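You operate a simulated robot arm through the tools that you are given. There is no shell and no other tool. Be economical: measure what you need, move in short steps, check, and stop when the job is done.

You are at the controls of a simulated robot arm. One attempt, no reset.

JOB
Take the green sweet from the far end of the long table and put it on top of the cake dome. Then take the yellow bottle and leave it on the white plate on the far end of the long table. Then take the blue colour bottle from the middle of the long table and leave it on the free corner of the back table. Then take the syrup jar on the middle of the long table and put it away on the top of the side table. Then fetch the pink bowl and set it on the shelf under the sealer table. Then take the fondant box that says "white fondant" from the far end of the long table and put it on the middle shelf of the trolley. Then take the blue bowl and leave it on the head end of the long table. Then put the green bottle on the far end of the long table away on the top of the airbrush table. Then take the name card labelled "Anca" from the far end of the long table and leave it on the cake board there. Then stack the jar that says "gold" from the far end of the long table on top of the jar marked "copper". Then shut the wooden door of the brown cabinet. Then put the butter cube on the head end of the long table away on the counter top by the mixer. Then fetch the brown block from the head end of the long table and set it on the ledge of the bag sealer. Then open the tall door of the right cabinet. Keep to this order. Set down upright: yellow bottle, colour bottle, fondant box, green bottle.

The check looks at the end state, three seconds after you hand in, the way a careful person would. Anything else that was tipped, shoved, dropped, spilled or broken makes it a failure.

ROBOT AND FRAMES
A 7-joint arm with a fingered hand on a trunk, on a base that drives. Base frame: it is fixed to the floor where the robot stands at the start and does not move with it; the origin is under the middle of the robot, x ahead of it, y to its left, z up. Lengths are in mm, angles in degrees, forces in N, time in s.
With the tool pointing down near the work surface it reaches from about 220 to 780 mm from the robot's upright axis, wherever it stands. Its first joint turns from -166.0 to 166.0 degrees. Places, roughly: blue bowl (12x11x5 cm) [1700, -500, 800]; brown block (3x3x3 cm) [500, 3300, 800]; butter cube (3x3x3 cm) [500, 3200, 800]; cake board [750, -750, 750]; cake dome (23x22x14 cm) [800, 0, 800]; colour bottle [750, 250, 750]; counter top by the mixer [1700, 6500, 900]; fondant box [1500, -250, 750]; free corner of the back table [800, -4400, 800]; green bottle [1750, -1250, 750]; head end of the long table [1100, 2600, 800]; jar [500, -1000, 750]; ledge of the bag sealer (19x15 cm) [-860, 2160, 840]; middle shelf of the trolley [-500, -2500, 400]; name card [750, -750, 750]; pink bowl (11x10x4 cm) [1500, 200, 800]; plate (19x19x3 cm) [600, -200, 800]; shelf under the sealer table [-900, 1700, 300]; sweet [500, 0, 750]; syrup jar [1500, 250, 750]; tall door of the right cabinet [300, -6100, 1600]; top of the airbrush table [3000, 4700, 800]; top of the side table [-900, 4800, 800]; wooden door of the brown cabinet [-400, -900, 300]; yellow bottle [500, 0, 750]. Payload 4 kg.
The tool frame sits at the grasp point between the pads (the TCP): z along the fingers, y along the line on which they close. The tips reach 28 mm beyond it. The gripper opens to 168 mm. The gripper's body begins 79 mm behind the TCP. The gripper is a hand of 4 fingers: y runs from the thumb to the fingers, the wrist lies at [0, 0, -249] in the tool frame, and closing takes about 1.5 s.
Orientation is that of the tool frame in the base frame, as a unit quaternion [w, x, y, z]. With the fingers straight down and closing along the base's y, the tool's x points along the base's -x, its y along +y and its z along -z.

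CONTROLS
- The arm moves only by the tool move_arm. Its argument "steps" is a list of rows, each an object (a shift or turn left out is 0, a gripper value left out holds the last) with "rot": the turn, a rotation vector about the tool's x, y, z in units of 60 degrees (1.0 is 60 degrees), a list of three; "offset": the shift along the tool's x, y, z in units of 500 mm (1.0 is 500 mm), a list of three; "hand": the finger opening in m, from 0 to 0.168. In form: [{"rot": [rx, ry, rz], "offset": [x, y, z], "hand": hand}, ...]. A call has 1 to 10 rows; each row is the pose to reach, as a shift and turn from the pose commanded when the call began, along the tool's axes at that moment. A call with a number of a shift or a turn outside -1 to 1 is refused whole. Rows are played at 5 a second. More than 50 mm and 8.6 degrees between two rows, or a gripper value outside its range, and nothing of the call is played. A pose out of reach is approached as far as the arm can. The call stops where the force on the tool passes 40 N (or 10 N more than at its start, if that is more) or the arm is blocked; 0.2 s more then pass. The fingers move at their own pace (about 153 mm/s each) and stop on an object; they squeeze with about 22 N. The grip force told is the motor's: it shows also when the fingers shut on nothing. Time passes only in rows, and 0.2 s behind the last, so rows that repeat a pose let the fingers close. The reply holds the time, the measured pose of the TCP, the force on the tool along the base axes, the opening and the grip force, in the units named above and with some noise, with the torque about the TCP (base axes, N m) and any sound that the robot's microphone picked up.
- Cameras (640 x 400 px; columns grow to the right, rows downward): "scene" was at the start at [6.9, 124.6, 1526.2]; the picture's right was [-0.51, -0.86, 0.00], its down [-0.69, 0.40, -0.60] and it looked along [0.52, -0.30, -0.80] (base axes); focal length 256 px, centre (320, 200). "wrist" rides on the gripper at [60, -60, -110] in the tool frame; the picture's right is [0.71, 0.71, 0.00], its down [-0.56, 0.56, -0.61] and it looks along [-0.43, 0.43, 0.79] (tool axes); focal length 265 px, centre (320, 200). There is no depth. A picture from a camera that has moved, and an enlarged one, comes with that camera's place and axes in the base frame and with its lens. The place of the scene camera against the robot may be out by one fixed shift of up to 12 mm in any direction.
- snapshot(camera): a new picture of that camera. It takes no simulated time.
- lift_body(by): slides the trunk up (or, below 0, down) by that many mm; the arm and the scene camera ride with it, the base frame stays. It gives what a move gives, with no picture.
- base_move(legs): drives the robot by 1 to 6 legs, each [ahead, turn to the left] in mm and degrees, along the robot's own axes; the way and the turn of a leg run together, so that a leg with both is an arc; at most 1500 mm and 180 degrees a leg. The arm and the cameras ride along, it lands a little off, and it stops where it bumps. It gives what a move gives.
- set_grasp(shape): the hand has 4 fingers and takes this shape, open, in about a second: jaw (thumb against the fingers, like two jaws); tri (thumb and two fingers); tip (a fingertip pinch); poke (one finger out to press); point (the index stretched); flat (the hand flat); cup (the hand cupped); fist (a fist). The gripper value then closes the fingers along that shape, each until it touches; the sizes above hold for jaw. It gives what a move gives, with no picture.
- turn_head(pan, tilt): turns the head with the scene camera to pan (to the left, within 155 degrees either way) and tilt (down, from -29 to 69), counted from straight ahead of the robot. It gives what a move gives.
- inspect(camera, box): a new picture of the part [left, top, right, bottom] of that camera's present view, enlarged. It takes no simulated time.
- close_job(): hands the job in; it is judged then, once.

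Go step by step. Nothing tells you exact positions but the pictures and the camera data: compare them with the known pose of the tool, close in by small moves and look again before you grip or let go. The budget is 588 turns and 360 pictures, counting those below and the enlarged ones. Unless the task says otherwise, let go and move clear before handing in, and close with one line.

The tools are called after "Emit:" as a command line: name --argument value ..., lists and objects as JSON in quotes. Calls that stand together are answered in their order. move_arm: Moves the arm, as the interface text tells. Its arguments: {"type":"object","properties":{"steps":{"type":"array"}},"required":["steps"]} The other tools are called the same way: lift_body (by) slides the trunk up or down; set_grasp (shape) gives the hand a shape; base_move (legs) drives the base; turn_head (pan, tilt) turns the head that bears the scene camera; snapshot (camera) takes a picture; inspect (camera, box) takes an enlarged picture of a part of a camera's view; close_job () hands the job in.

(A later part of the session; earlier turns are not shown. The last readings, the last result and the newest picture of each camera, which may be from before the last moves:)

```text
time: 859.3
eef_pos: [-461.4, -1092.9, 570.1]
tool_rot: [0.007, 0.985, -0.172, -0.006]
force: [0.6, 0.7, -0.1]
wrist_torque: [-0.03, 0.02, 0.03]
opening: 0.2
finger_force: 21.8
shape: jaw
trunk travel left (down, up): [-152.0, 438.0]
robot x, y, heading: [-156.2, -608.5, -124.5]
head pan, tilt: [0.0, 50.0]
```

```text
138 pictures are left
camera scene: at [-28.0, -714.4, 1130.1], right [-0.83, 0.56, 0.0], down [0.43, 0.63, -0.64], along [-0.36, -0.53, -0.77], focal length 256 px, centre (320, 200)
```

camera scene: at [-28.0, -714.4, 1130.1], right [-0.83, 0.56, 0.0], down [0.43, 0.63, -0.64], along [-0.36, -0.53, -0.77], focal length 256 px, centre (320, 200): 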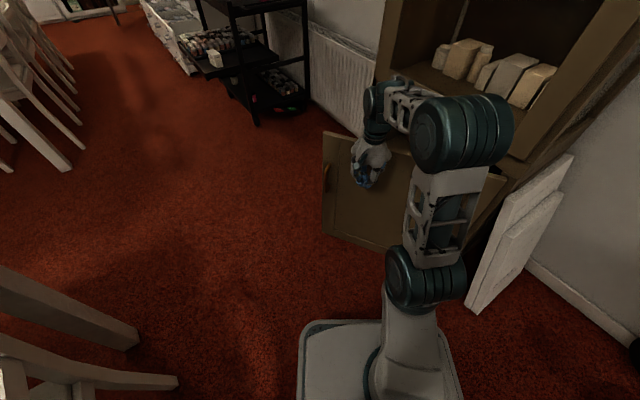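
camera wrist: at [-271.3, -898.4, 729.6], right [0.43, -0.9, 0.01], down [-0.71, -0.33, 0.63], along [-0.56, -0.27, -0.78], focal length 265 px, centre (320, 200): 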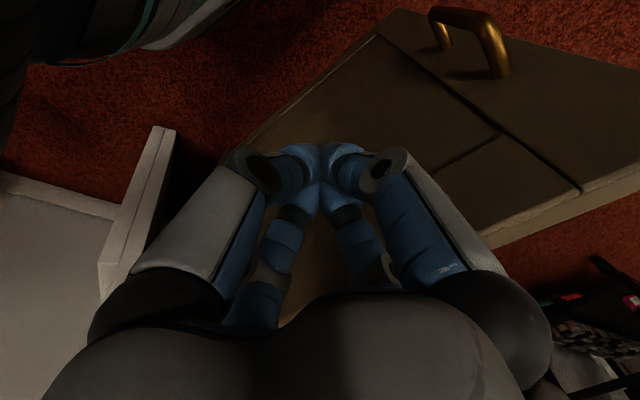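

The door is swinging. Continue.

Emit:
move_arm --steps '[{"offset": [-0.045, 0.05, 0]}, {"offset": [-0.091, 0.101, 0]}, {"offset": [-0.145, 0.14, 0]}, {"offset": [-0.197, 0.178, 0]}, {"offset": [-0.235, 0.192, 0]}, {"offset": [-0.269, 0.203, 0]}]'

Emit:
snapshot --camera "scene"

Emit:
snapshot --camera "wrist"

```text
time: 860.7
eef_pos: [-621.4, -1142.9, 569.7]
tool_rot: [0.007, 0.985, -0.171, -0.006]
force: [0.2, 1.2, 0.1]
wrist_torque: [0.0, 0.01, 0.0]
opening: 0.0
finger_force: 21.8
shape: jaw
trunk travel left (down, up): [-152.0, 438.0]
robot x, y, heading: [-160.1, -610.3, -124.3]
head pan, tilt: [0.0, 50.0]
```

```text
137 pictures are left
camera scene: at [-28.2, -714.8, 1130.1], right [-0.83, 0.56, 0.0], down [0.43, 0.63, -0.64], along [-0.36, -0.53, -0.77], focal length 256 px, centre (320, 200)
```

scene: 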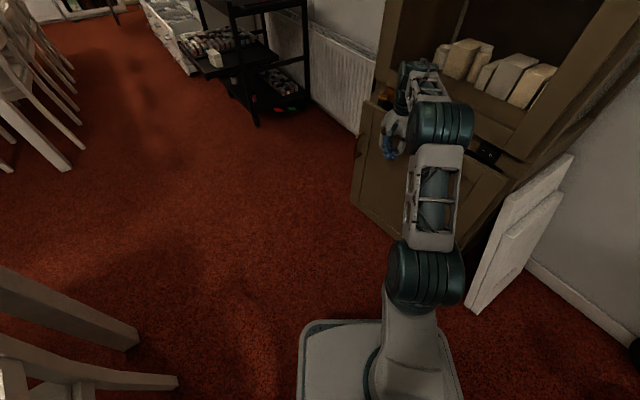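

```text
136 pictures are left
camera wrist: at [-543.5, -1105.3, 677.8], right [0.43, -0.9, 0.01], down [-0.71, -0.33, 0.63], along [-0.56, -0.27, -0.78], focal length 265 px, centre (320, 200)
```

wrist: 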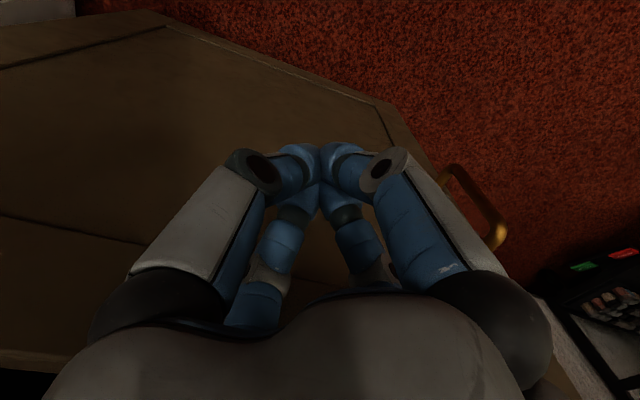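

Mostly closed. Back off slightly and tilt the fingers toward the cabinet so the fingertips can finish the push.

Emit:
move_arm --steps '[{"offset": [0.08, -0.05, 0]}, {"offset": [0.14, -0.08, 0.02]}, {"offset": [0.14, -0.08, 0.03], "rot": [-0.045, -0.125, 0]}, {"offset": [0.14, -0.08, 0.04], "rot": [-0.09, -0.25, 0]}, {"offset": [0.14, -0.08, 0.05], "rot": [-0.135, -0.375, 0]}, {"offset": [0.14, -0.08, 0.06], "rot": [-0.18, -0.5, 0]}, {"offset": [0.14, -0.08, 0.08], "rot": [-0.222, -0.615, 0]}, {"offset": [0.14, -0.08, 0.1], "rot": [-0.254, -0.705, 0]}]'

Emit:
snapshot --camera "scene"

Emit:
snapshot --camera "wrist"

```text
time: 862.5
eef_pos: [-542.5, -1131.1, 520.5]
tool_rot: [0.074, 0.907, -0.16, -0.382]
force: [0.1, 0.4, 0.4]
wrist_torque: [-0.02, -0.07, 0.01]
opening: 0.1
finger_force: 22.2
shape: jaw
trunk travel left (down, up): [-152.0, 438.0]
robot x, y, heading: [-156.7, -608.7, -124.5]
head pan, tilt: [0.0, 50.0]
```

```text
135 pictures are left
camera scene: at [-28.2, -714.5, 1130.2], right [-0.83, 0.56, 0.0], down [0.43, 0.63, -0.64], along [-0.36, -0.53, -0.77], focal length 256 px, centre (320, 200)
```

scene: 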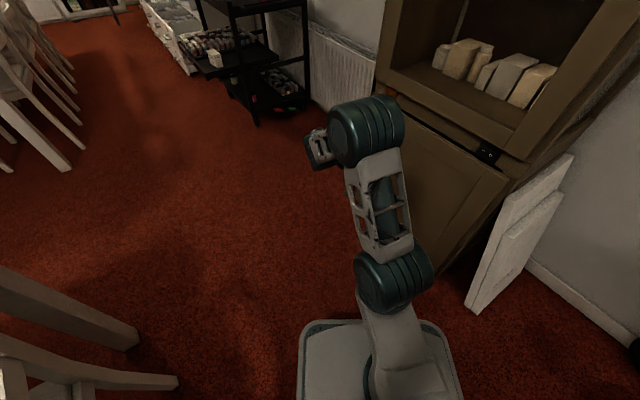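

```text
134 pictures are left
camera wrist: at [-411.0, -1093.6, 540.7], right [0.3, -0.91, -0.29], down [-0.06, -0.32, 0.94], along [-0.95, -0.26, -0.15], focal length 265 px, centre (320, 200)
```

wrist: 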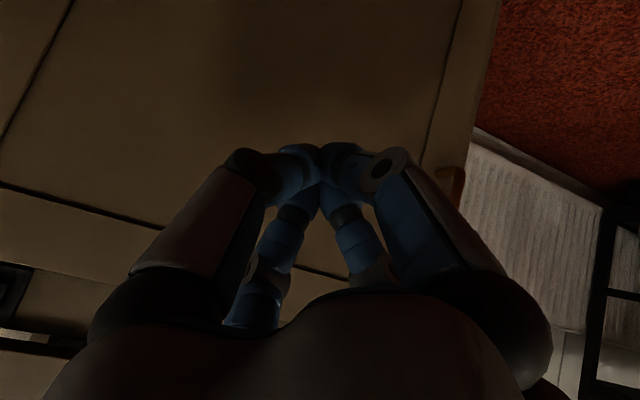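

The door looks nearly shut. Push forward with the fingertips in small rows.

Emit:
move_arm --steps '[{"offset": [-0.033, 0.012, 0.036]}, {"offset": [-0.066, 0.023, 0.072]}, {"offset": [-0.098, 0.035, 0.107]}, {"offset": [-0.131, 0.047, 0.143]}, {"offset": [-0.164, 0.058, 0.179]}]'

Emit:
snapshot --camera "scene"

Emit:
snapshot --camera "wrist"

```text
time: 863.7
eef_pos: [-666.2, -1128.5, 518.9]
tool_rot: [0.072, 0.908, -0.162, -0.38]
force: [0.1, -0.8, -0.1]
wrist_torque: [0.02, 0.0, 0.0]
opening: 0.0
finger_force: 21.9
shape: jaw
trunk travel left (down, up): [-152.0, 438.0]
robot x, y, heading: [-153.5, -609.1, -124.3]
head pan, tilt: [0.0, 50.0]
```

```text
133 pictures are left
camera scene: at [-28.0, -714.8, 1130.1], right [-0.83, 0.56, 0.0], down [0.43, 0.63, -0.64], along [-0.36, -0.53, -0.77], focal length 256 px, centre (320, 200)
```

scene: 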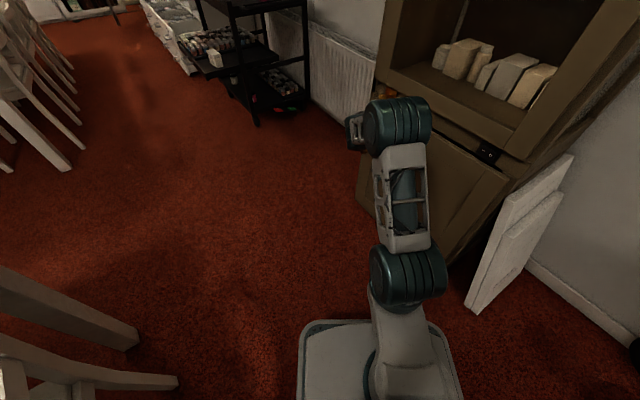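

```text
132 pictures are left
camera wrist: at [-534.2, -1091.7, 540.1], right [0.3, -0.91, -0.29], down [-0.06, -0.32, 0.94], along [-0.95, -0.26, -0.15], focal length 265 px, centre (320, 200)
```

wrist: 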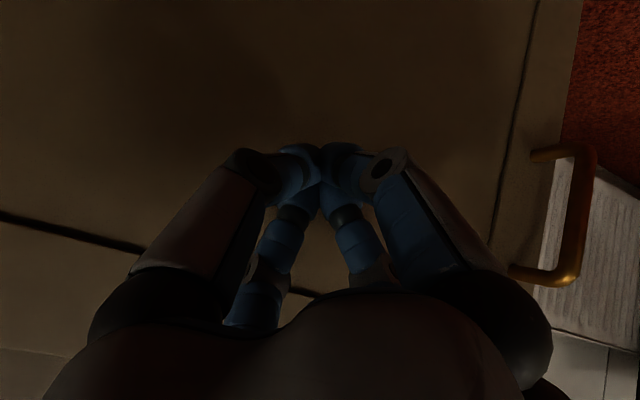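

Emit:
move_arm --steps '[{"offset": [-0.02, 0.007, 0.021]}, {"offset": [-0.039, 0.014, 0.043]}, {"offset": [-0.059, 0.021, 0.064]}, {"offset": [-0.079, 0.028, 0.086]}]'

Emit:
snapshot --camera "wrist"

```text
time: 864.3
eef_pos: [-683.4, -1134.1, 513.7]
tool_rot: [0.07, 0.912, -0.151, -0.374]
force: [11.4, 0.2, 0.9]
wrist_torque: [-0.03, -0.09, 0.0]
opening: 0.0
finger_force: 22.0
shape: jaw
trunk travel left (down, up): [-152.0, 438.0]
robot x, y, heading: [-158.2, -606.7, -124.0]
head pan, tilt: [0.0, 50.0]
stopped in row 3: the force on the tool passed its limit at 52 N (the readings are from after the stop); the commanded pose is now the measured one
```

```text
131 pictures are left
camera wrist: at [-552.1, -1094.9, 537.6], right [0.32, -0.9, -0.3], down [-0.07, -0.34, 0.94], along [-0.95, -0.28, -0.17], focal length 265 px, centre (320, 200)
```

wrist: 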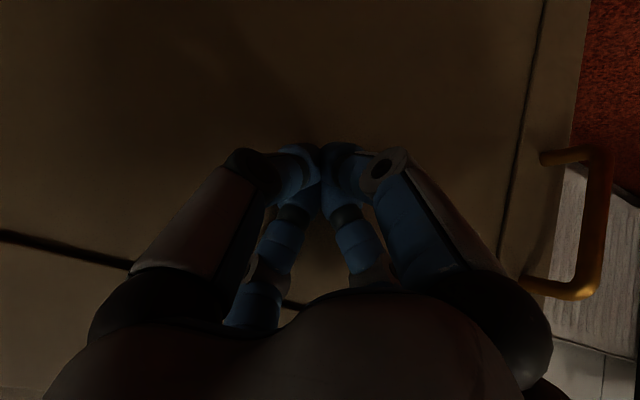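

Firm resistance: likely shut. Back off and inspect.

Emit:
move_arm --steps '[{"offset": [0.05, -0.018, -0.054]}, {"offset": [0.1, -0.035, -0.107]}, {"offset": [0.15, -0.053, -0.16]}, {"offset": [0.2, -0.07, -0.215]}]'

Emit:
turn_head --pan -10 --tilt 40

Emit:
snapshot --camera "scene"

Emit:
snapshot --camera "wrist"

```text
time: 865.3
eef_pos: [-533.9, -1130.9, 515.6]
tool_rot: [0.069, 0.912, -0.154, -0.375]
force: [-1.0, 0.8, -0.4]
wrist_torque: [-0.04, -0.02, 0.0]
opening: 0.0
finger_force: 21.9
shape: jaw
trunk travel left (down, up): [-152.0, 438.0]
robot x, y, heading: [-157.9, -611.0, -123.8]
head pan, tilt: [0.0, 50.0]
```

```text
time: 866.0
eef_pos: [-534.0, -1131.4, 517.4]
tool_rot: [0.068, 0.912, -0.155, -0.375]
force: [0.3, -0.1, 0.5]
wrist_torque: [-0.03, 0.0, -0.03]
opening: 0.0
finger_force: 22.3
shape: jaw
trunk travel left (down, up): [-152.0, 438.0]
robot x, y, heading: [-157.7, -607.8, -124.3]
head pan, tilt: [-10.0, 40.0]
```

```text
130 pictures are left
camera scene: at [-43.4, -711.2, 1144.2], right [-0.72, 0.7, 0.0], down [0.45, 0.46, -0.77], along [-0.53, -0.55, -0.64], focal length 256 px, centre (320, 200)
```

scene: 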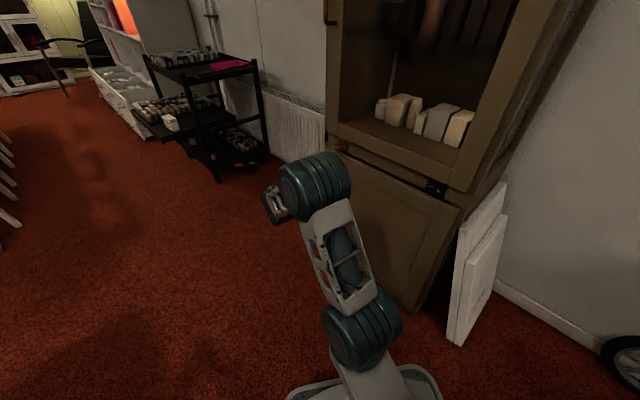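

```text
129 pictures are left
camera wrist: at [-402.4, -1093.4, 539.3], right [0.31, -0.9, -0.3], down [-0.07, -0.33, 0.94], along [-0.95, -0.27, -0.17], focal length 265 px, centre (320, 200)
```

wrist: 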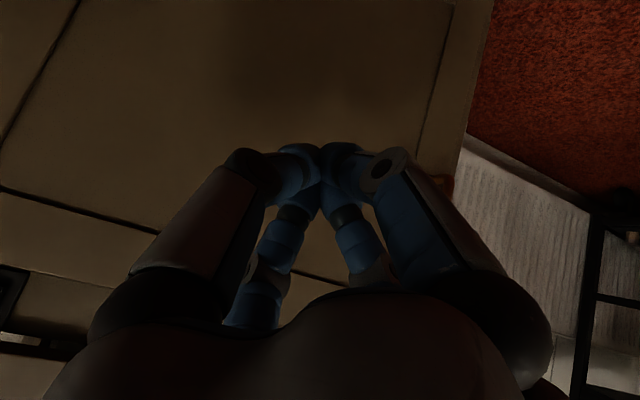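

Emit:
inspect --camera "scene" --box '[310, 120, 480, 320]'

```text
2.00 times, centred on (395, 220) of scene
camera zoom: at [-43.4, -711.2, 1144.2], right [-0.72, 0.7, 0.0], down [0.45, 0.46, -0.77], along [-0.53, -0.55, -0.64], focal length 513 px, centre (170, 160)
```

zoom: 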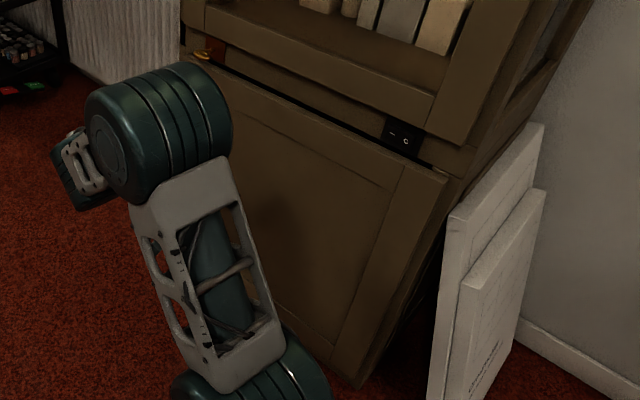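

It looks shut; I'll straighten the hand, raise the trunk and check from a better angle.

Emit:
move_arm --steps '[{"rot": [0.045, 0.125, 0]}, {"rot": [0.09, 0.25, 0]}, {"rot": [0.135, 0.375, 0.005]}, {"rot": [0.18, 0.5, 0.006]}, {"rot": [0.22, 0.6, 0.008]}, {"rot": [0.26, 0.7, 0.01]}]'

Emit:
lift_body --by 400

Emit:
base_move --legs '[[-250, 0]]'

Emit:
turn_head --pan -5 --tilt 35

Emit:
snapshot --camera "scene"

```text
time: 867.4
eef_pos: [-535.2, -1131.2, 516.8]
tool_rot: [-0.001, 0.985, -0.172, 0.0]
force: [0.7, 0.1, -0.2]
wrist_torque: [0.02, 0.03, 0.02]
opening: 0.0
finger_force: 22.7
shape: jaw
trunk travel left (down, up): [-152.0, 438.0]
robot x, y, heading: [-157.0, -605.2, -124.2]
head pan, tilt: [-10.0, 40.0]
```

```text
time: 871.2
eef_pos: [-534.5, -1131.6, 916.3]
tool_rot: [0.0, 0.985, -0.172, 0.0]
force: [1.1, -0.6, 0.3]
wrist_torque: [0.0, -0.01, 0.02]
opening: 0.2
finger_force: 22.2
shape: jaw
trunk travel left (down, up): [-552.0, 38.0]
robot x, y, heading: [-152.9, -605.1, -124.1]
head pan, tilt: [-10.0, 40.0]
```

```text
time: 873.0
eef_pos: [-392.9, -924.0, 917.5]
tool_rot: [0.0, 0.985, -0.171, -0.001]
force: [0.3, 0.5, 0.3]
wrist_torque: [-0.02, 0.05, -0.01]
opening: 0.0
finger_force: 22.4
shape: jaw
trunk travel left (down, up): [-552.0, 38.0]
robot x, y, heading: [-15.7, -397.1, -124.2]
head pan, tilt: [-10.0, 40.0]
```

```text
time: 873.7
eef_pos: [-393.3, -925.6, 915.9]
tool_rot: [0.0, 0.985, -0.172, 0.0]
force: [0.1, 0.4, -0.3]
wrist_torque: [0.0, -0.01, 0.03]
opening: 0.0
finger_force: 22.1
shape: jaw
trunk travel left (down, up): [-552.0, 38.0]
robot x, y, heading: [-16.2, -402.0, -124.2]
head pan, tilt: [-5.0, 35.0]
```

```text
127 pictures are left
camera scene: at [100.5, -511.2, 1551.8], right [-0.78, 0.63, 0.0], down [0.36, 0.45, -0.82], along [-0.52, -0.64, -0.57], focal length 256 px, centre (320, 200)
```

scene: 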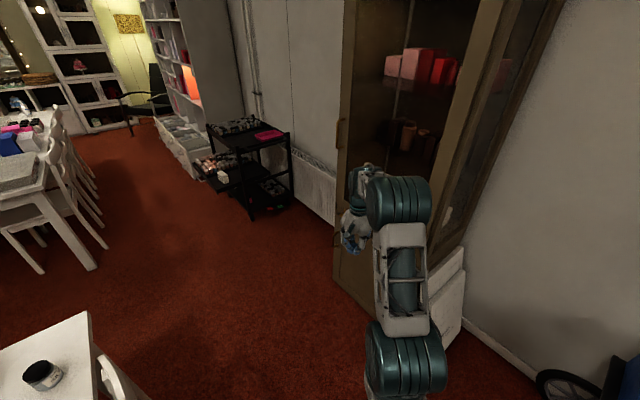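

Emit:
inspect --camera "scene" --box '[310, 150, 440, 330]'

```text
2.22 times, centred on (375, 240) of scene
camera zoom: at [100.5, -511.2, 1551.8], right [-0.78, 0.63, 0.0], down [0.36, 0.45, -0.82], along [-0.52, -0.64, -0.57], focal length 570 px, centre (198, 111)
```

zoom: 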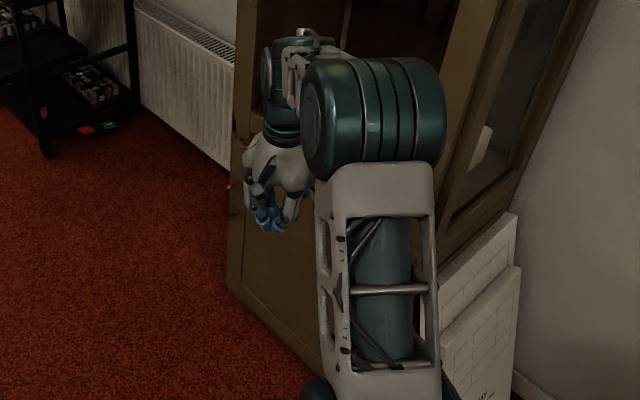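

The door is flush: shut. Next the butter cube at the head end's near side; tuck the arm and drive up the near aisle.

Emit:
move_arm --steps '[{"offset": [0.024, -0.085, -0.03]}, {"offset": [0.049, -0.171, -0.06]}, {"offset": [0.073, -0.256, -0.09]}, {"offset": [0.098, -0.342, -0.12]}, {"offset": [0.122, -0.427, -0.15]}]'

Emit:
base_move --legs '[[170, 0], [0, -146], [1500, 0]]'

```text
time: 874.9
eef_pos: [-263.1, -745.3, 991.9]
tool_rot: [0.0, 0.985, -0.171, 0.001]
force: [-0.6, -0.3, -0.6]
wrist_torque: [0.03, 0.05, 0.01]
opening: 0.0
finger_force: 22.1
shape: jaw
trunk travel left (down, up): [-552.0, 38.0]
robot x, y, heading: [-15.0, -399.7, -124.2]
head pan, tilt: [-5.0, 35.0]
```

```text
time: 889.5
eef_pos: [-90.0, 1413.6, 991.8]
tool_rot: [0.0, -0.12, 0.993, 0.001]
force: [0.2, -0.6, 0.1]
wrist_torque: [0.02, 0.01, -0.01]
opening: 0.0
finger_force: 21.8
shape: jaw
trunk travel left (down, up): [-552.0, 38.0]
robot x, y, heading: [-106.2, 986.5, 89.5]
head pan, tilt: [-5.0, 35.0]
```

Emit:
base_move --legs '[[1500, 0], [740, 0], [0, -89.5]]'

Emit:
turn_head --pan 0 --tilt 50

Emit:
snapshot --camera "scene"

```text
time: 904.5
eef_pos: [303.8, 3261.9, 992.5]
tool_rot: [0.0, 0.592, 0.806, 0.0]
force: [-0.9, -0.5, -0.1]
wrist_torque: [-0.04, 0.04, -0.01]
opening: 0.0
finger_force: 22.0
shape: jaw
trunk travel left (down, up): [-552.0, 38.0]
robot x, y, heading: [-123.2, 3251.7, 3.2]
head pan, tilt: [-5.0, 35.0]
```

```text
time: 905.2
eef_pos: [303.5, 3261.7, 992.0]
tool_rot: [0.0, 0.591, 0.807, 0.0]
force: [0.0, 0.2, -0.5]
wrist_torque: [-0.01, 0.01, 0.0]
opening: 0.0
finger_force: 21.9
shape: jaw
trunk travel left (down, up): [-552.0, 38.0]
robot x, y, heading: [-122.6, 3249.2, 3.0]
head pan, tilt: [0.0, 50.0]
```

```text
125 pictures are left
camera scene: at [-111.9, 3414.0, 1530.1], right [0.05, -1.0, 0.0], down [-0.76, -0.04, -0.64], along [0.64, 0.04, -0.77], focal length 256 px, centre (320, 200)
```

scene: 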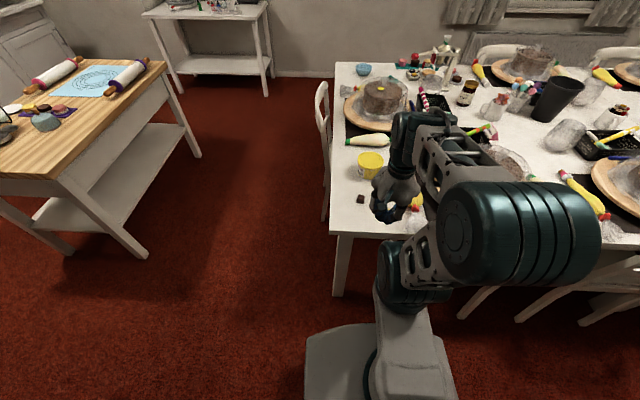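

Emit:
snapshot --camera "wrist"

Emit:
inspect --camera "scene" --box '[330, 120, 470, 250]'

```text
124 pictures are left
camera wrist: at [226.6, 3301.6, 1101.1], right [0.46, 0.89, 0.0], down [0.7, -0.36, 0.61], along [0.55, -0.28, -0.79], focal length 265 px, centre (320, 200)
```

wrist: 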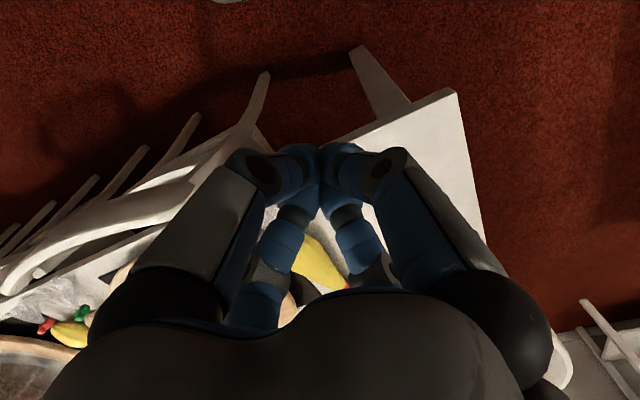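

```text
3.08 times, centred on (400, 185) of scene
camera zoom: at [-111.9, 3414.0, 1530.1], right [0.05, -1.0, 0.0], down [-0.76, -0.04, -0.64], along [0.64, 0.04, -0.77], focal length 789 px, centre (74, 246)
```

zoom: 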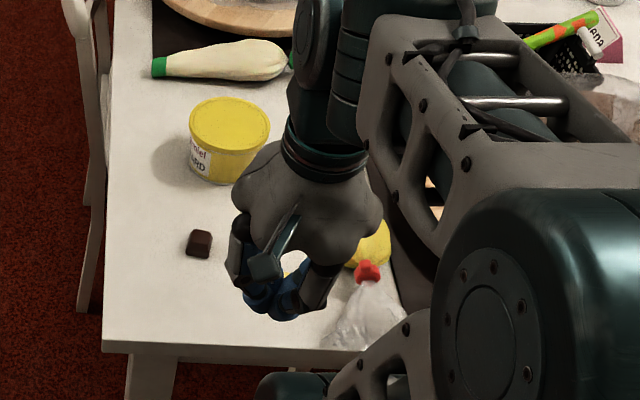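

Emit:
move_arm --steps '[{"offset": [-0.056, 0.075, 0], "hand": 0.1}, {"offset": [-0.112, 0.149, 0]}, {"offset": [-0.168, 0.224, 0]}, {"offset": [-0.224, 0.298, 0]}, {"offset": [-0.224, 0.298, 0]}]'

Emit:
snapshot --camera "wrist"

Emit:
inspect --camera "scene" --box '[330, 120, 470, 250]'

```text
time: 906.4
eef_pos: [478.9, 3199.4, 989.4]
tool_rot: [0.0, 0.591, 0.807, 0.0]
force: [0.8, 0.3, 0.2]
wrist_torque: [0.03, -0.01, -0.03]
opening: 99.8
finger_force: 0.0
shape: jaw
trunk travel left (down, up): [-552.0, 38.0]
robot x, y, heading: [-123.4, 3249.5, 2.9]
head pan, tilt: [0.0, 50.0]
```

```text
122 pictures are left
camera wrist: at [403.1, 3238.9, 1099.5], right [0.46, 0.89, 0.0], down [0.7, -0.36, 0.61], along [0.55, -0.28, -0.79], focal length 265 px, centre (320, 200)
```

wrist: 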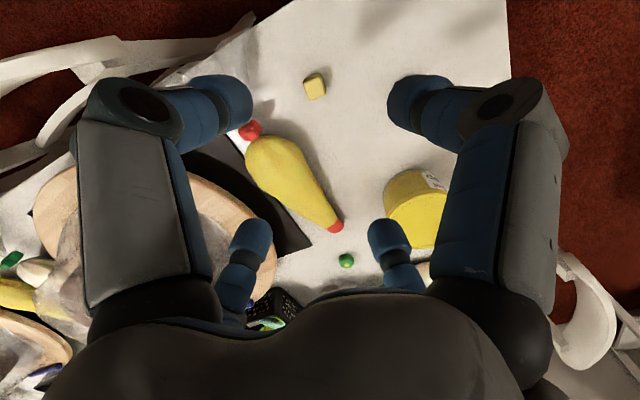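

```text
3.08 times, centred on (400, 185) of scene
camera zoom: at [-111.9, 3414.0, 1530.1], right [0.06, -1.0, 0.0], down [-0.77, -0.04, -0.64], along [0.64, 0.04, -0.77], focal length 789 px, centre (74, 246)
```

zoom: 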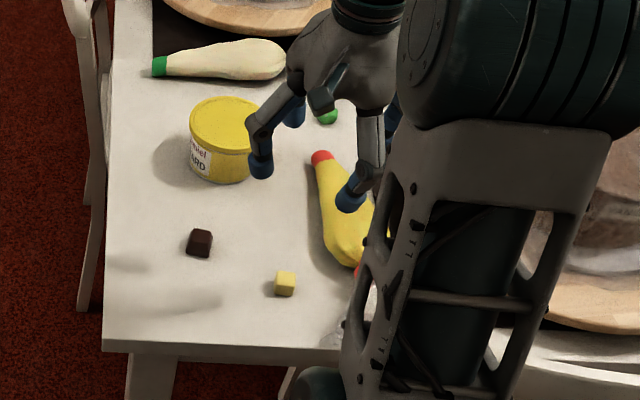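

The butter cube is at [480, 3193]. Align the fingers with its faces and come lower.

Emit:
move_arm --steps '[{"offset": [-0.004, 0, 0.05], "rot": [0, 0, 0.11], "hand": 0.07}, {"offset": [-0.008, -0.001, 0.1], "rot": [0, 0, 0.22]}, {"offset": [-0.012, -0.002, 0.15], "rot": [0, 0, 0.33]}, {"offset": [-0.012, -0.002, 0.21], "rot": [0, 0, 0.44]}, {"offset": [-0.012, -0.002, 0.27], "rot": [0, 0, 0.44]}]'

Emit:
snapshot --camera "wrist"

```text
time: 907.6
eef_pos: [479.7, 3193.1, 854.9]
tool_rot: [0.0, 0.76, 0.649, 0.001]
force: [1.0, -0.3, 0.6]
wrist_torque: [0.02, -0.03, -0.02]
opening: 70.5
finger_force: 0.2
shape: jaw
trunk travel left (down, up): [-552.0, 38.0]
robot x, y, heading: [-125.6, 3248.6, 2.9]
head pan, tilt: [0.0, 50.0]
```

```text
120 pictures are left
camera wrist: at [429.0, 3263.2, 964.7], right [0.81, 0.59, 0.0], down [0.46, -0.64, 0.62], along [0.36, -0.5, -0.79], focal length 265 px, centre (320, 200)
```

wrist: 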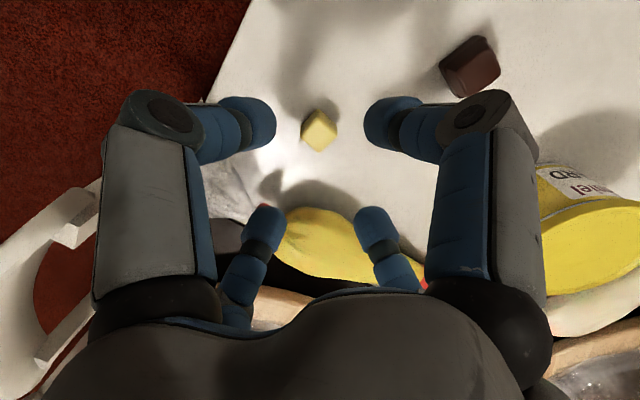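

Emit:
move_arm --steps '[{"offset": [0, 0.002, 0.05]}, {"offset": [0, 0.002, 0.1]}, {"offset": [0, 0.002, 0.142]}, {"offset": [0, 0.002, 0.142], "hand": 0.0}, {"offset": [0, 0.002, 0.142], "hand": 0.0}, {"offset": [0, 0.002, 0.142], "hand": 0.0}, {"offset": [0, 0.002, 0.142], "hand": 0.0}]'

Emit:
snapshot --camera "wrist"

```text
time: 909.2
eef_pos: [480.3, 3193.6, 784.9]
tool_rot: [-0.001, 0.76, 0.65, 0.0]
force: [-0.8, -0.6, 0.5]
wrist_torque: [-0.01, -0.02, 0.0]
opening: 17.6
finger_force: 21.8
shape: jaw
trunk travel left (down, up): [-552.0, 38.0]
robot x, y, heading: [-127.5, 3248.2, 2.9]
head pan, tilt: [0.0, 50.0]
```

```text
119 pictures are left
camera wrist: at [429.7, 3262.3, 893.9], right [0.81, 0.59, 0.0], down [0.46, -0.64, 0.62], along [0.36, -0.5, -0.79], focal length 265 px, centre (320, 200)
```

wrist: 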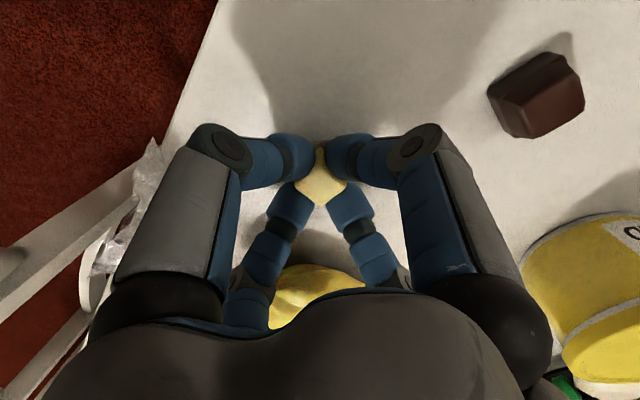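

Butter held. Lift, tuck, and drive toward the counter by the west side of the island.

Emit:
move_arm --steps '[{"offset": [0, 0, -0.08]}, {"offset": [0, 0, -0.17]}, {"offset": [0, 0, -0.26]}, {"offset": [0, 0, -0.35]}, {"offset": [0, 0, -0.42]}]'

Emit:
move_arm --steps '[{"offset": [0.01, -0.08, 0]}, {"offset": [0.02, -0.16, 0]}, {"offset": [0.03, -0.24, 0]}, {"offset": [0.05, -0.32, 0]}]'

Emit:
base_move --legs '[[-40, 0], [0, 84], [1300, 0]]'

Emit:
turn_head --pan -20 --tilt 25

Emit:
snapshot --camera "scene"

```text
time: 910.4
eef_pos: [480.6, 3195.4, 996.0]
tool_rot: [0.0, 0.76, 0.65, 0.0]
force: [-0.1, 0.2, -0.4]
wrist_torque: [-0.02, 0.01, 0.04]
opening: 17.5
finger_force: 21.9
shape: jaw
trunk travel left (down, up): [-552.0, 38.0]
robot x, y, heading: [-126.2, 3249.4, 3.2]
head pan, tilt: [0.0, 50.0]
```

```text
time: 911.4
eef_pos: [323.7, 3241.9, 996.9]
tool_rot: [0.0, 0.76, 0.65, 0.001]
force: [0.7, 0.5, -0.1]
wrist_torque: [0.0, -0.02, 0.0]
opening: 17.5
finger_force: 22.0
shape: jaw
trunk travel left (down, up): [-552.0, 38.0]
robot x, y, heading: [-120.6, 3250.7, 3.0]
head pan, tilt: [0.0, 50.0]
```

```text
time: 922.1
eef_pos: [-16.3, 5019.8, 997.3]
tool_rot: [0.0, 0.135, 0.991, 0.0]
force: [0.3, -0.8, 0.8]
wrist_torque: [0.02, 0.04, -0.04]
opening: 17.6
finger_force: 21.7
shape: jaw
trunk travel left (down, up): [-552.0, 38.0]
robot x, y, heading: [-76.5, 4573.0, 86.8]
head pan, tilt: [0.0, 50.0]
```

```text
time: 923.0
eef_pos: [-15.3, 5019.2, 996.5]
tool_rot: [0.0, 0.135, 0.991, 0.001]
force: [0.5, 0.4, 0.1]
wrist_torque: [0.01, -0.02, -0.01]
opening: 17.5
finger_force: 22.3
shape: jaw
trunk travel left (down, up): [-552.0, 38.0]
robot x, y, heading: [-77.1, 4573.2, 86.6]
head pan, tilt: [-20.0, 25.0]
```

```text
118 pictures are left
camera scene: at [-203.6, 4610.5, 1567.5], right [0.92, -0.4, 0.0], down [-0.17, -0.39, -0.91], along [0.36, 0.83, -0.42], focal length 256 px, centre (320, 200)
```

scene: 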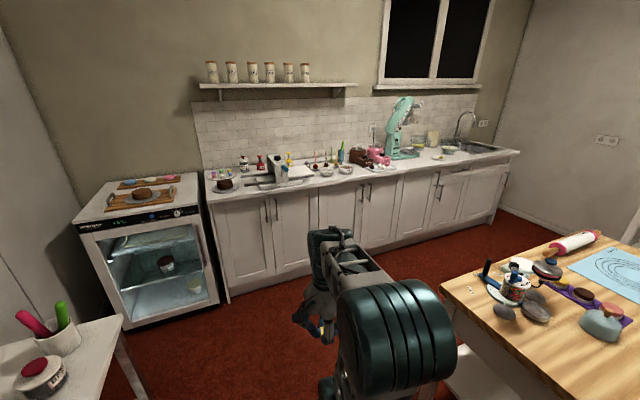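

Counter is clear to approach; the mixer is near [1500, 6480]. Drive round the island's far side.

Emit:
base_move --legs '[[1050, 0], [0, -86.6], [1500, 0], [170, 0], [0, 90]]'

Emit:
turn_head --pan 0 --tilt 38

Emit:
snapshot --camera "scene"

```text
time: 944.0
eef_pos: [1698.8, 6067.9, 996.0]
tool_rot: [0.0, 0.111, 0.994, 0.0]
force: [-1.0, 0.3, 0.4]
wrist_torque: [-0.03, 0.0, 0.01]
opening: 17.4
finger_force: 22.3
shape: jaw
trunk travel left (down, up): [-552.0, 38.0]
robot x, y, heading: [1658.3, 5615.4, 89.3]
head pan, tilt: [-20.0, 25.0]
```

```text
time: 944.8
eef_pos: [1698.9, 6067.4, 998.4]
tool_rot: [0.0, 0.11, 0.994, 0.001]
force: [0.2, 0.1, 0.7]
wrist_torque: [0.01, -0.02, -0.01]
opening: 17.5
finger_force: 21.6
shape: jaw
trunk travel left (down, up): [-552.0, 38.0]
robot x, y, heading: [1657.0, 5622.5, 89.5]
head pan, tilt: [0.0, 38.0]
```

```text
117 pictures are left
camera scene: at [1499.7, 5648.0, 1547.3], right [1.0, -0.01, 0.0], down [-0.01, -0.62, -0.79], along [0.01, 0.79, -0.62], focal length 256 px, centre (320, 200)
```

scene: 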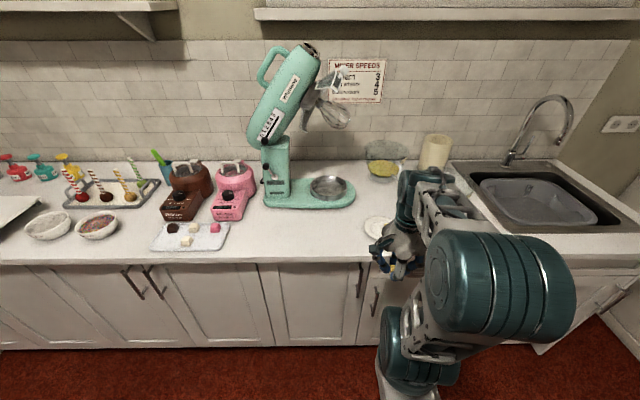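

Free counter in front of the mixer around [1500, 6290]. Bring the cube there.

Emit:
move_arm --steps '[{"offset": [0.081, 0.058, 0]}, {"offset": [0.162, 0.116, 0]}, {"offset": [0.243, 0.174, 0]}, {"offset": [0.324, 0.232, 0]}, {"offset": [0.405, 0.29, 0]}, {"offset": [0.486, 0.348, 0]}]'

Emit:
snapshot --camera "wrist"

Emit:
snapshot --camera "scene"

```text
time: 946.2
eef_pos: [1499.4, 6290.7, 994.2]
tool_rot: [0.001, 0.11, 0.994, -0.001]
force: [0.3, 0.0, 0.2]
wrist_torque: [-0.03, -0.04, -0.02]
opening: 17.3
finger_force: 22.1
shape: jaw
trunk travel left (down, up): [-552.0, 38.0]
robot x, y, heading: [1657.4, 5615.8, 89.6]
head pan, tilt: [0.0, 38.0]
```

```text
116 pictures are left
camera wrist: at [1426.4, 6245.7, 1104.3], right [-0.54, 0.84, 0.0], down [0.67, 0.42, 0.61], along [0.52, 0.33, -0.79], focal length 265 px, centre (320, 200)
```

wrist: 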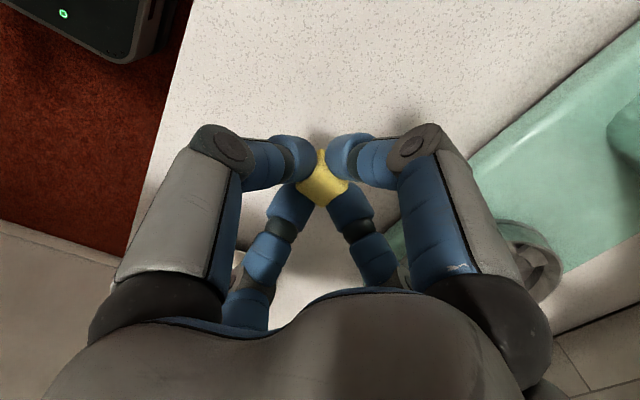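

```text
115 pictures are left
camera scene: at [1498.8, 5648.7, 1547.1], right [1.0, -0.01, 0.0], down [-0.01, -0.62, -0.79], along [0.01, 0.79, -0.62], focal length 256 px, centre (320, 200)
```

scene: 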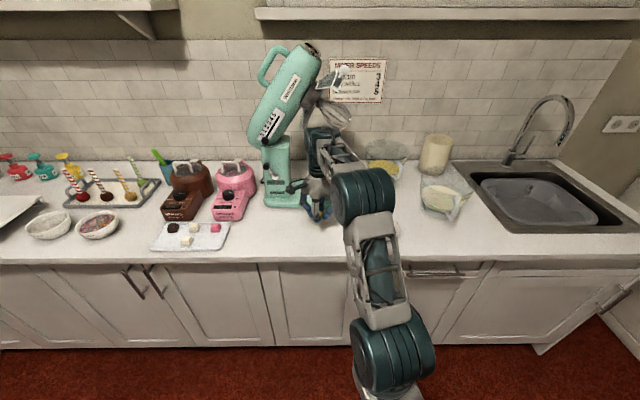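

Emit:
move_arm --steps '[{"offset": [0, -0.02, 0.04]}, {"offset": [0, -0.02, 0.08]}]'

Emit:
inspect --camera "scene" --box '[240, 140, 400, 270]'

```text
time: 946.8
eef_pos: [1496.5, 6279.4, 955.0]
tool_rot: [0.0, 0.111, 0.994, -0.001]
force: [-0.5, -0.6, -1.3]
wrist_torque: [-0.01, -0.01, 0.04]
opening: 17.2
finger_force: 22.0
shape: jaw
trunk travel left (down, up): [-552.0, 38.0]
robot x, y, heading: [1662.9, 5619.9, 89.3]
head pan, tilt: [0.0, 38.0]
```

```text
3.08 times, centred on (320, 205) of scene
camera zoom: at [1499.4, 5648.3, 1547.2], right [1.0, -0.01, 0.0], down [-0.01, -0.62, -0.79], along [0.01, 0.79, -0.62], focal length 789 px, centre (320, 185)
```

zoom: 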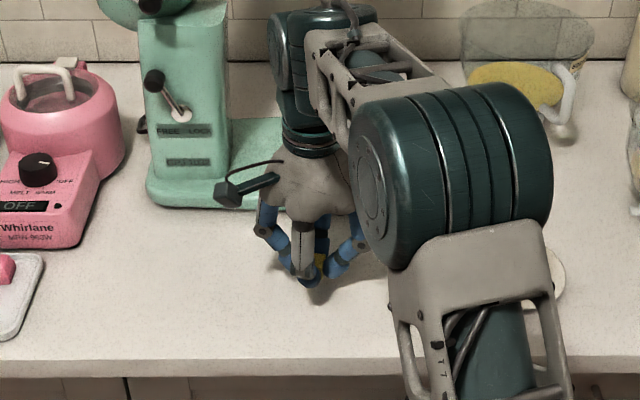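

Emit:
move_arm --steps '[{"offset": [0, 0, 0.012]}, {"offset": [0, 0, 0.02]}]'

```text
time: 947.4
eef_pos: [1497.5, 6280.8, 945.8]
tool_rot: [0.001, 0.111, 0.994, 0.0]
force: [-0.7, -0.5, -0.2]
wrist_torque: [0.0, -0.01, -0.01]
opening: 17.2
finger_force: 21.9
shape: jaw
trunk travel left (down, up): [-552.0, 38.0]
robot x, y, heading: [1658.1, 5621.6, 89.2]
head pan, tilt: [0.0, 38.0]
```

Emit:
move_arm --steps '[{"offset": [0, 0, 0.006]}, {"offset": [0, 0, 0.012]}]'

```text
time: 948.0
eef_pos: [1498.2, 6280.4, 940.1]
tool_rot: [0.0, 0.111, 0.994, 0.001]
force: [0.9, 0.5, -0.7]
wrist_torque: [-0.03, 0.02, -0.01]
opening: 17.5
finger_force: 22.4
shape: jaw
trunk travel left (down, up): [-552.0, 38.0]
robot x, y, heading: [1662.9, 5619.8, 89.5]
head pan, tilt: [0.0, 38.0]
```

Emit:
move_arm --steps '[{"offset": [0, 0, 0.005]}, {"offset": [0, 0, 0.01]}]'

Emit:
inspect --camera "scene" --box '[280, 170, 360, 250]'

```text
time: 948.6
eef_pos: [1497.0, 6280.1, 934.9]
tool_rot: [0.0, 0.111, 0.994, 0.0]
force: [0.7, -0.2, 0.0]
wrist_torque: [0.04, 0.01, 0.01]
opening: 17.1
finger_force: 22.1
shape: jaw
trunk travel left (down, up): [-552.0, 38.0]
robot x, y, heading: [1659.7, 5620.4, 89.4]
head pan, tilt: [0.0, 38.0]
```

```text
5.00 times, centred on (320, 210) of scene
camera zoom: at [1499.5, 5648.1, 1547.2], right [1.0, -0.01, 0.0], down [-0.01, -0.62, -0.79], along [0.01, 0.79, -0.62], focal length 1282 px, centre (320, 150)
```

zoom: 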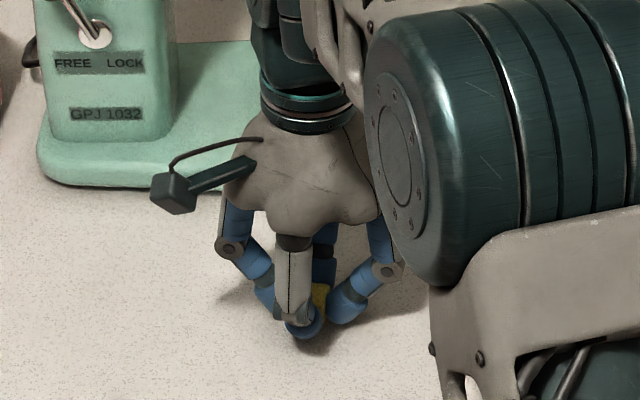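

Emit:
move_arm --steps '[{"offset": [0, 0, 0.003]}, {"offset": [0, 0, 0.006]}]'

```text
time: 949.2
eef_pos: [1497.0, 6279.6, 933.4]
tool_rot: [0.0, 0.11, 0.994, 0.0]
force: [0.1, -0.7, 1.8]
wrist_torque: [0.04, -0.05, -0.01]
opening: 17.2
finger_force: 22.1
shape: jaw
trunk travel left (down, up): [-552.0, 38.0]
robot x, y, heading: [1657.8, 5620.8, 89.3]
head pan, tilt: [0.0, 38.0]
```

Just touching. Release gently and rise.

Emit:
move_arm --steps '[{"offset": [0, 0, 0.001], "hand": 0.03}, {"offset": [0, 0, 0.001], "hand": 0.05}, {"offset": [0, 0, 0.001], "hand": 0.06}, {"offset": [0, 0, 0.001], "hand": 0.06}, {"offset": [0, 0, -0.06]}, {"offset": [0, 0, -0.14]}, {"offset": [0, 0, -0.2]}]'

Emit:
snapshot --camera "wrist"

```text
time: 950.8
eef_pos: [1497.0, 6282.0, 1033.1]
tool_rot: [0.001, 0.11, 0.994, 0.0]
force: [0.5, -0.3, -0.1]
wrist_torque: [-0.01, 0.03, -0.02]
opening: 59.7
finger_force: 0.0
shape: jaw
trunk travel left (down, up): [-552.0, 38.0]
robot x, y, heading: [1660.1, 5621.0, 89.6]
head pan, tilt: [0.0, 38.0]
```

```text
112 pictures are left
camera wrist: at [1423.7, 6236.4, 1142.4], right [-0.53, 0.85, 0.0], down [0.67, 0.42, 0.61], along [0.52, 0.33, -0.79], focal length 265 px, centre (320, 200)
```

wrist: 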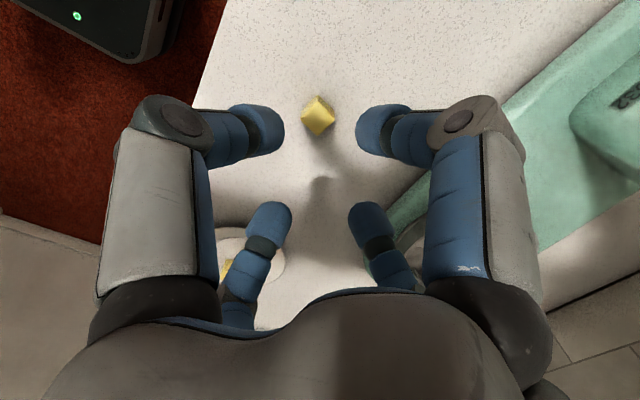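

Butter is on the counter by the mixer. Return for the brown block near [539, 3298].

Emit:
move_arm --steps '[{"offset": [-0.079, -0.058, 0]}, {"offset": [-0.158, -0.116, 0]}, {"offset": [-0.237, -0.174, 0]}, {"offset": [-0.316, -0.232, 0]}, {"offset": [-0.394, -0.29, 0]}, {"offset": [-0.473, -0.349, 0]}]'

Emit:
base_move --legs '[[0, 90], [1500, 0], [280, 0], [0, 90]]'

```text
time: 952.2
eef_pos: [1689.2, 6059.1, 1033.7]
tool_rot: [0.0, 0.111, 0.994, 0.001]
force: [0.0, 0.6, -0.3]
wrist_torque: [-0.02, 0.0, -0.02]
opening: 59.7
finger_force: 0.1
shape: jaw
trunk travel left (down, up): [-552.0, 38.0]
robot x, y, heading: [1663.4, 5624.6, 89.5]
head pan, tilt: [0.0, 38.0]
```

```text
time: 969.1
eef_pos: [-178.8, 5198.3, 1033.4]
tool_rot: [0.0, 0.995, -0.1, 0.0]
force: [-0.9, 0.5, -0.4]
wrist_torque: [-0.02, 0.02, 0.01]
opening: 59.8
finger_force: 0.1
shape: jaw
trunk travel left (down, up): [-552.0, 38.0]
robot x, y, heading: [-161.4, 5639.1, -89.3]
head pan, tilt: [0.0, 38.0]
```

Emit:
base_move --legs '[[1500, 0], [850, 0], [0, 89.3]]'

Emit:
turn_head --pan 0 --tilt 50

Emit:
snapshot --camera "scene"

```text
time: 984.6
eef_pos: [340.4, 3268.9, 1034.4]
tool_rot: [-0.001, 0.763, 0.646, -0.001]
force: [0.5, -0.7, 1.2]
wrist_torque: [-0.03, 0.0, -0.02]
opening: 59.7
finger_force: 0.0
shape: jaw
trunk travel left (down, up): [-552.0, 38.0]
robot x, y, heading: [-101.3, 3271.2, 2.9]
head pan, tilt: [0.0, 38.0]
```

```text
time: 985.3
eef_pos: [340.4, 3267.6, 1033.7]
tool_rot: [0.0, 0.763, 0.647, 0.0]
force: [-0.7, 0.5, -0.4]
wrist_torque: [0.0, 0.01, 0.0]
opening: 59.9
finger_force: 0.1
shape: jaw
trunk travel left (down, up): [-552.0, 38.0]
robot x, y, heading: [-98.9, 3272.4, 2.6]
head pan, tilt: [0.0, 50.0]
```

```text
111 pictures are left
camera scene: at [-87.9, 3434.6, 1530.1], right [0.05, -1.0, 0.0], down [-0.76, -0.04, -0.64], along [0.64, 0.03, -0.77], focal length 256 px, centre (320, 200)
```

scene: 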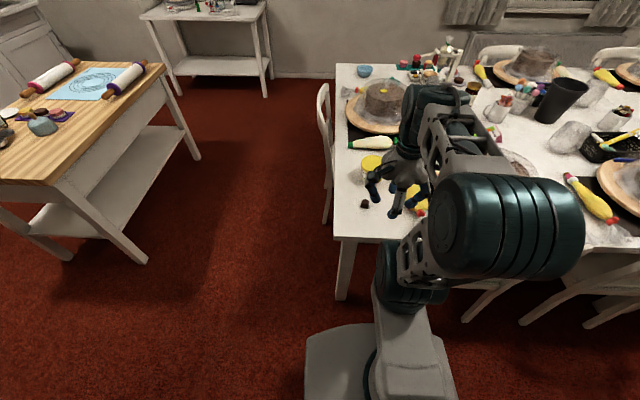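

Emit:
move_arm --steps '[{"offset": [0.03, 0.09, 0.02]}, {"offset": [0.06, 0.18, 0.05]}, {"offset": [0.09, 0.27, 0.09]}, {"offset": [0.11, 0.34, 0.12]}, {"offset": [0.123, 0.387, 0.15], "hand": 0.07}]'

Emit:
snapshot --camera "wrist"

```text
refused: row 3 steps farther than a row can; nothing moved
```

```text
110 pictures are left
camera wrist: at [290.1, 3337.4, 1143.4], right [0.81, 0.58, 0.0], down [0.46, -0.64, 0.61], along [0.36, -0.5, -0.79], focal length 265 px, centre (320, 200)
```

wrist: 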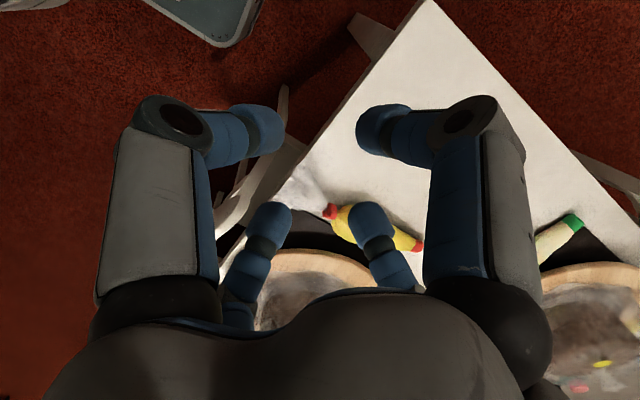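

Emit:
move_arm --steps '[{"offset": [0.025, 0.077, 0.02], "hand": 0.07}, {"offset": [0.05, 0.155, 0.05]}, {"offset": [0.074, 0.232, 0.08]}, {"offset": [0.098, 0.31, 0.11]}, {"offset": [0.123, 0.387, 0.15]}]'

Emit:
snapshot --camera "wrist"

```text
time: 986.5
eef_pos: [544.1, 3297.4, 959.2]
tool_rot: [0.0, 0.763, 0.646, 0.0]
force: [0.2, -0.2, -0.4]
wrist_torque: [-0.01, 0.05, 0.0]
opening: 69.7
finger_force: 0.0
shape: jaw
trunk travel left (down, up): [-552.0, 38.0]
robot x, y, heading: [-97.2, 3275.4, 2.9]
head pan, tilt: [0.0, 50.0]
```

```text
109 pictures are left
camera wrist: at [493.3, 3366.6, 1068.9], right [0.81, 0.58, 0.0], down [0.46, -0.64, 0.61], along [0.36, -0.5, -0.79], focal length 265 px, centre (320, 200)
```

wrist: 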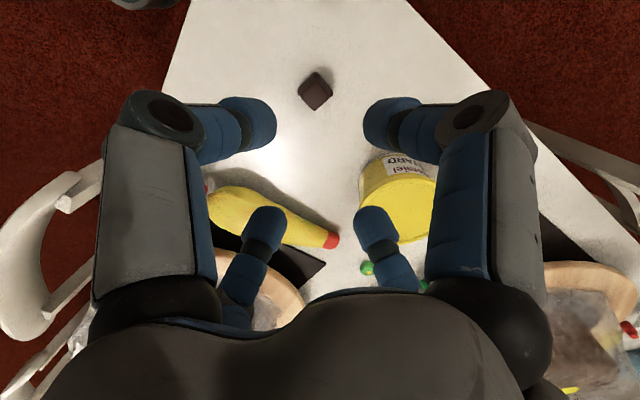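

Aligned already. Descend onto the block in two stages.

Emit:
move_arm --steps '[{"offset": [-0.009, -0.008, 0.07]}, {"offset": [-0.009, -0.008, 0.15]}, {"offset": [-0.009, -0.008, 0.2]}]'

Emit:
snapshot --camera "wrist"

```text
time: 987.3
eef_pos: [536.2, 3292.0, 860.3]
tool_rot: [0.0, 0.763, 0.647, 0.0]
force: [-0.6, 0.1, 1.0]
wrist_torque: [-0.01, 0.01, -0.01]
opening: 69.7
finger_force: 0.0
shape: jaw
trunk travel left (down, up): [-552.0, 38.0]
robot x, y, heading: [-101.7, 3273.5, 2.7]
head pan, tilt: [0.0, 50.0]
```

```text
108 pictures are left
camera wrist: at [486.9, 3362.8, 969.2], right [0.81, 0.58, 0.0], down [0.46, -0.64, 0.61], along [0.36, -0.5, -0.79], focal length 265 px, centre (320, 200)
```

wrist: 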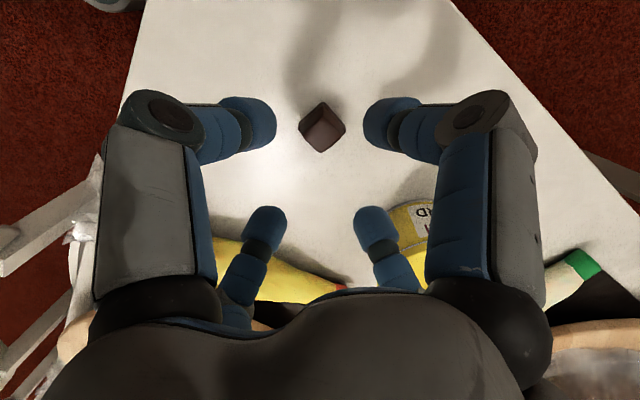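

Emit:
move_arm --steps '[{"offset": [0.006, 0.003, 0.06]}, {"offset": [0.006, 0.003, 0.11]}, {"offset": [0.006, 0.003, 0.15]}, {"offset": [0.006, 0.003, 0.15], "hand": 0.0}, {"offset": [0.006, 0.003, 0.15], "hand": 0.0}, {"offset": [0.006, 0.003, 0.15], "hand": 0.0}, {"offset": [0.006, 0.003, 0.15], "hand": 0.0}]'

Emit:
snapshot --camera "wrist"

```text
time: 988.9
eef_pos: [540.8, 3295.9, 785.4]
tool_rot: [0.0, 0.763, 0.647, -0.001]
force: [-0.1, 0.2, 0.3]
wrist_torque: [-0.01, 0.01, 0.0]
opening: 24.4
finger_force: 21.6
shape: jaw
trunk travel left (down, up): [-552.0, 38.0]
robot x, y, heading: [-100.8, 3273.6, 2.6]
head pan, tilt: [0.0, 50.0]
```

```text
107 pictures are left
camera wrist: at [490.4, 3364.7, 893.6], right [0.81, 0.58, 0.0], down [0.46, -0.64, 0.61], along [0.36, -0.5, -0.79], focal length 265 px, centre (320, 200)
```

wrist: 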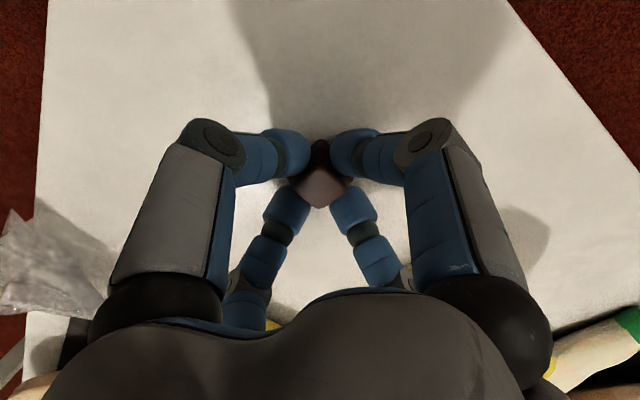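

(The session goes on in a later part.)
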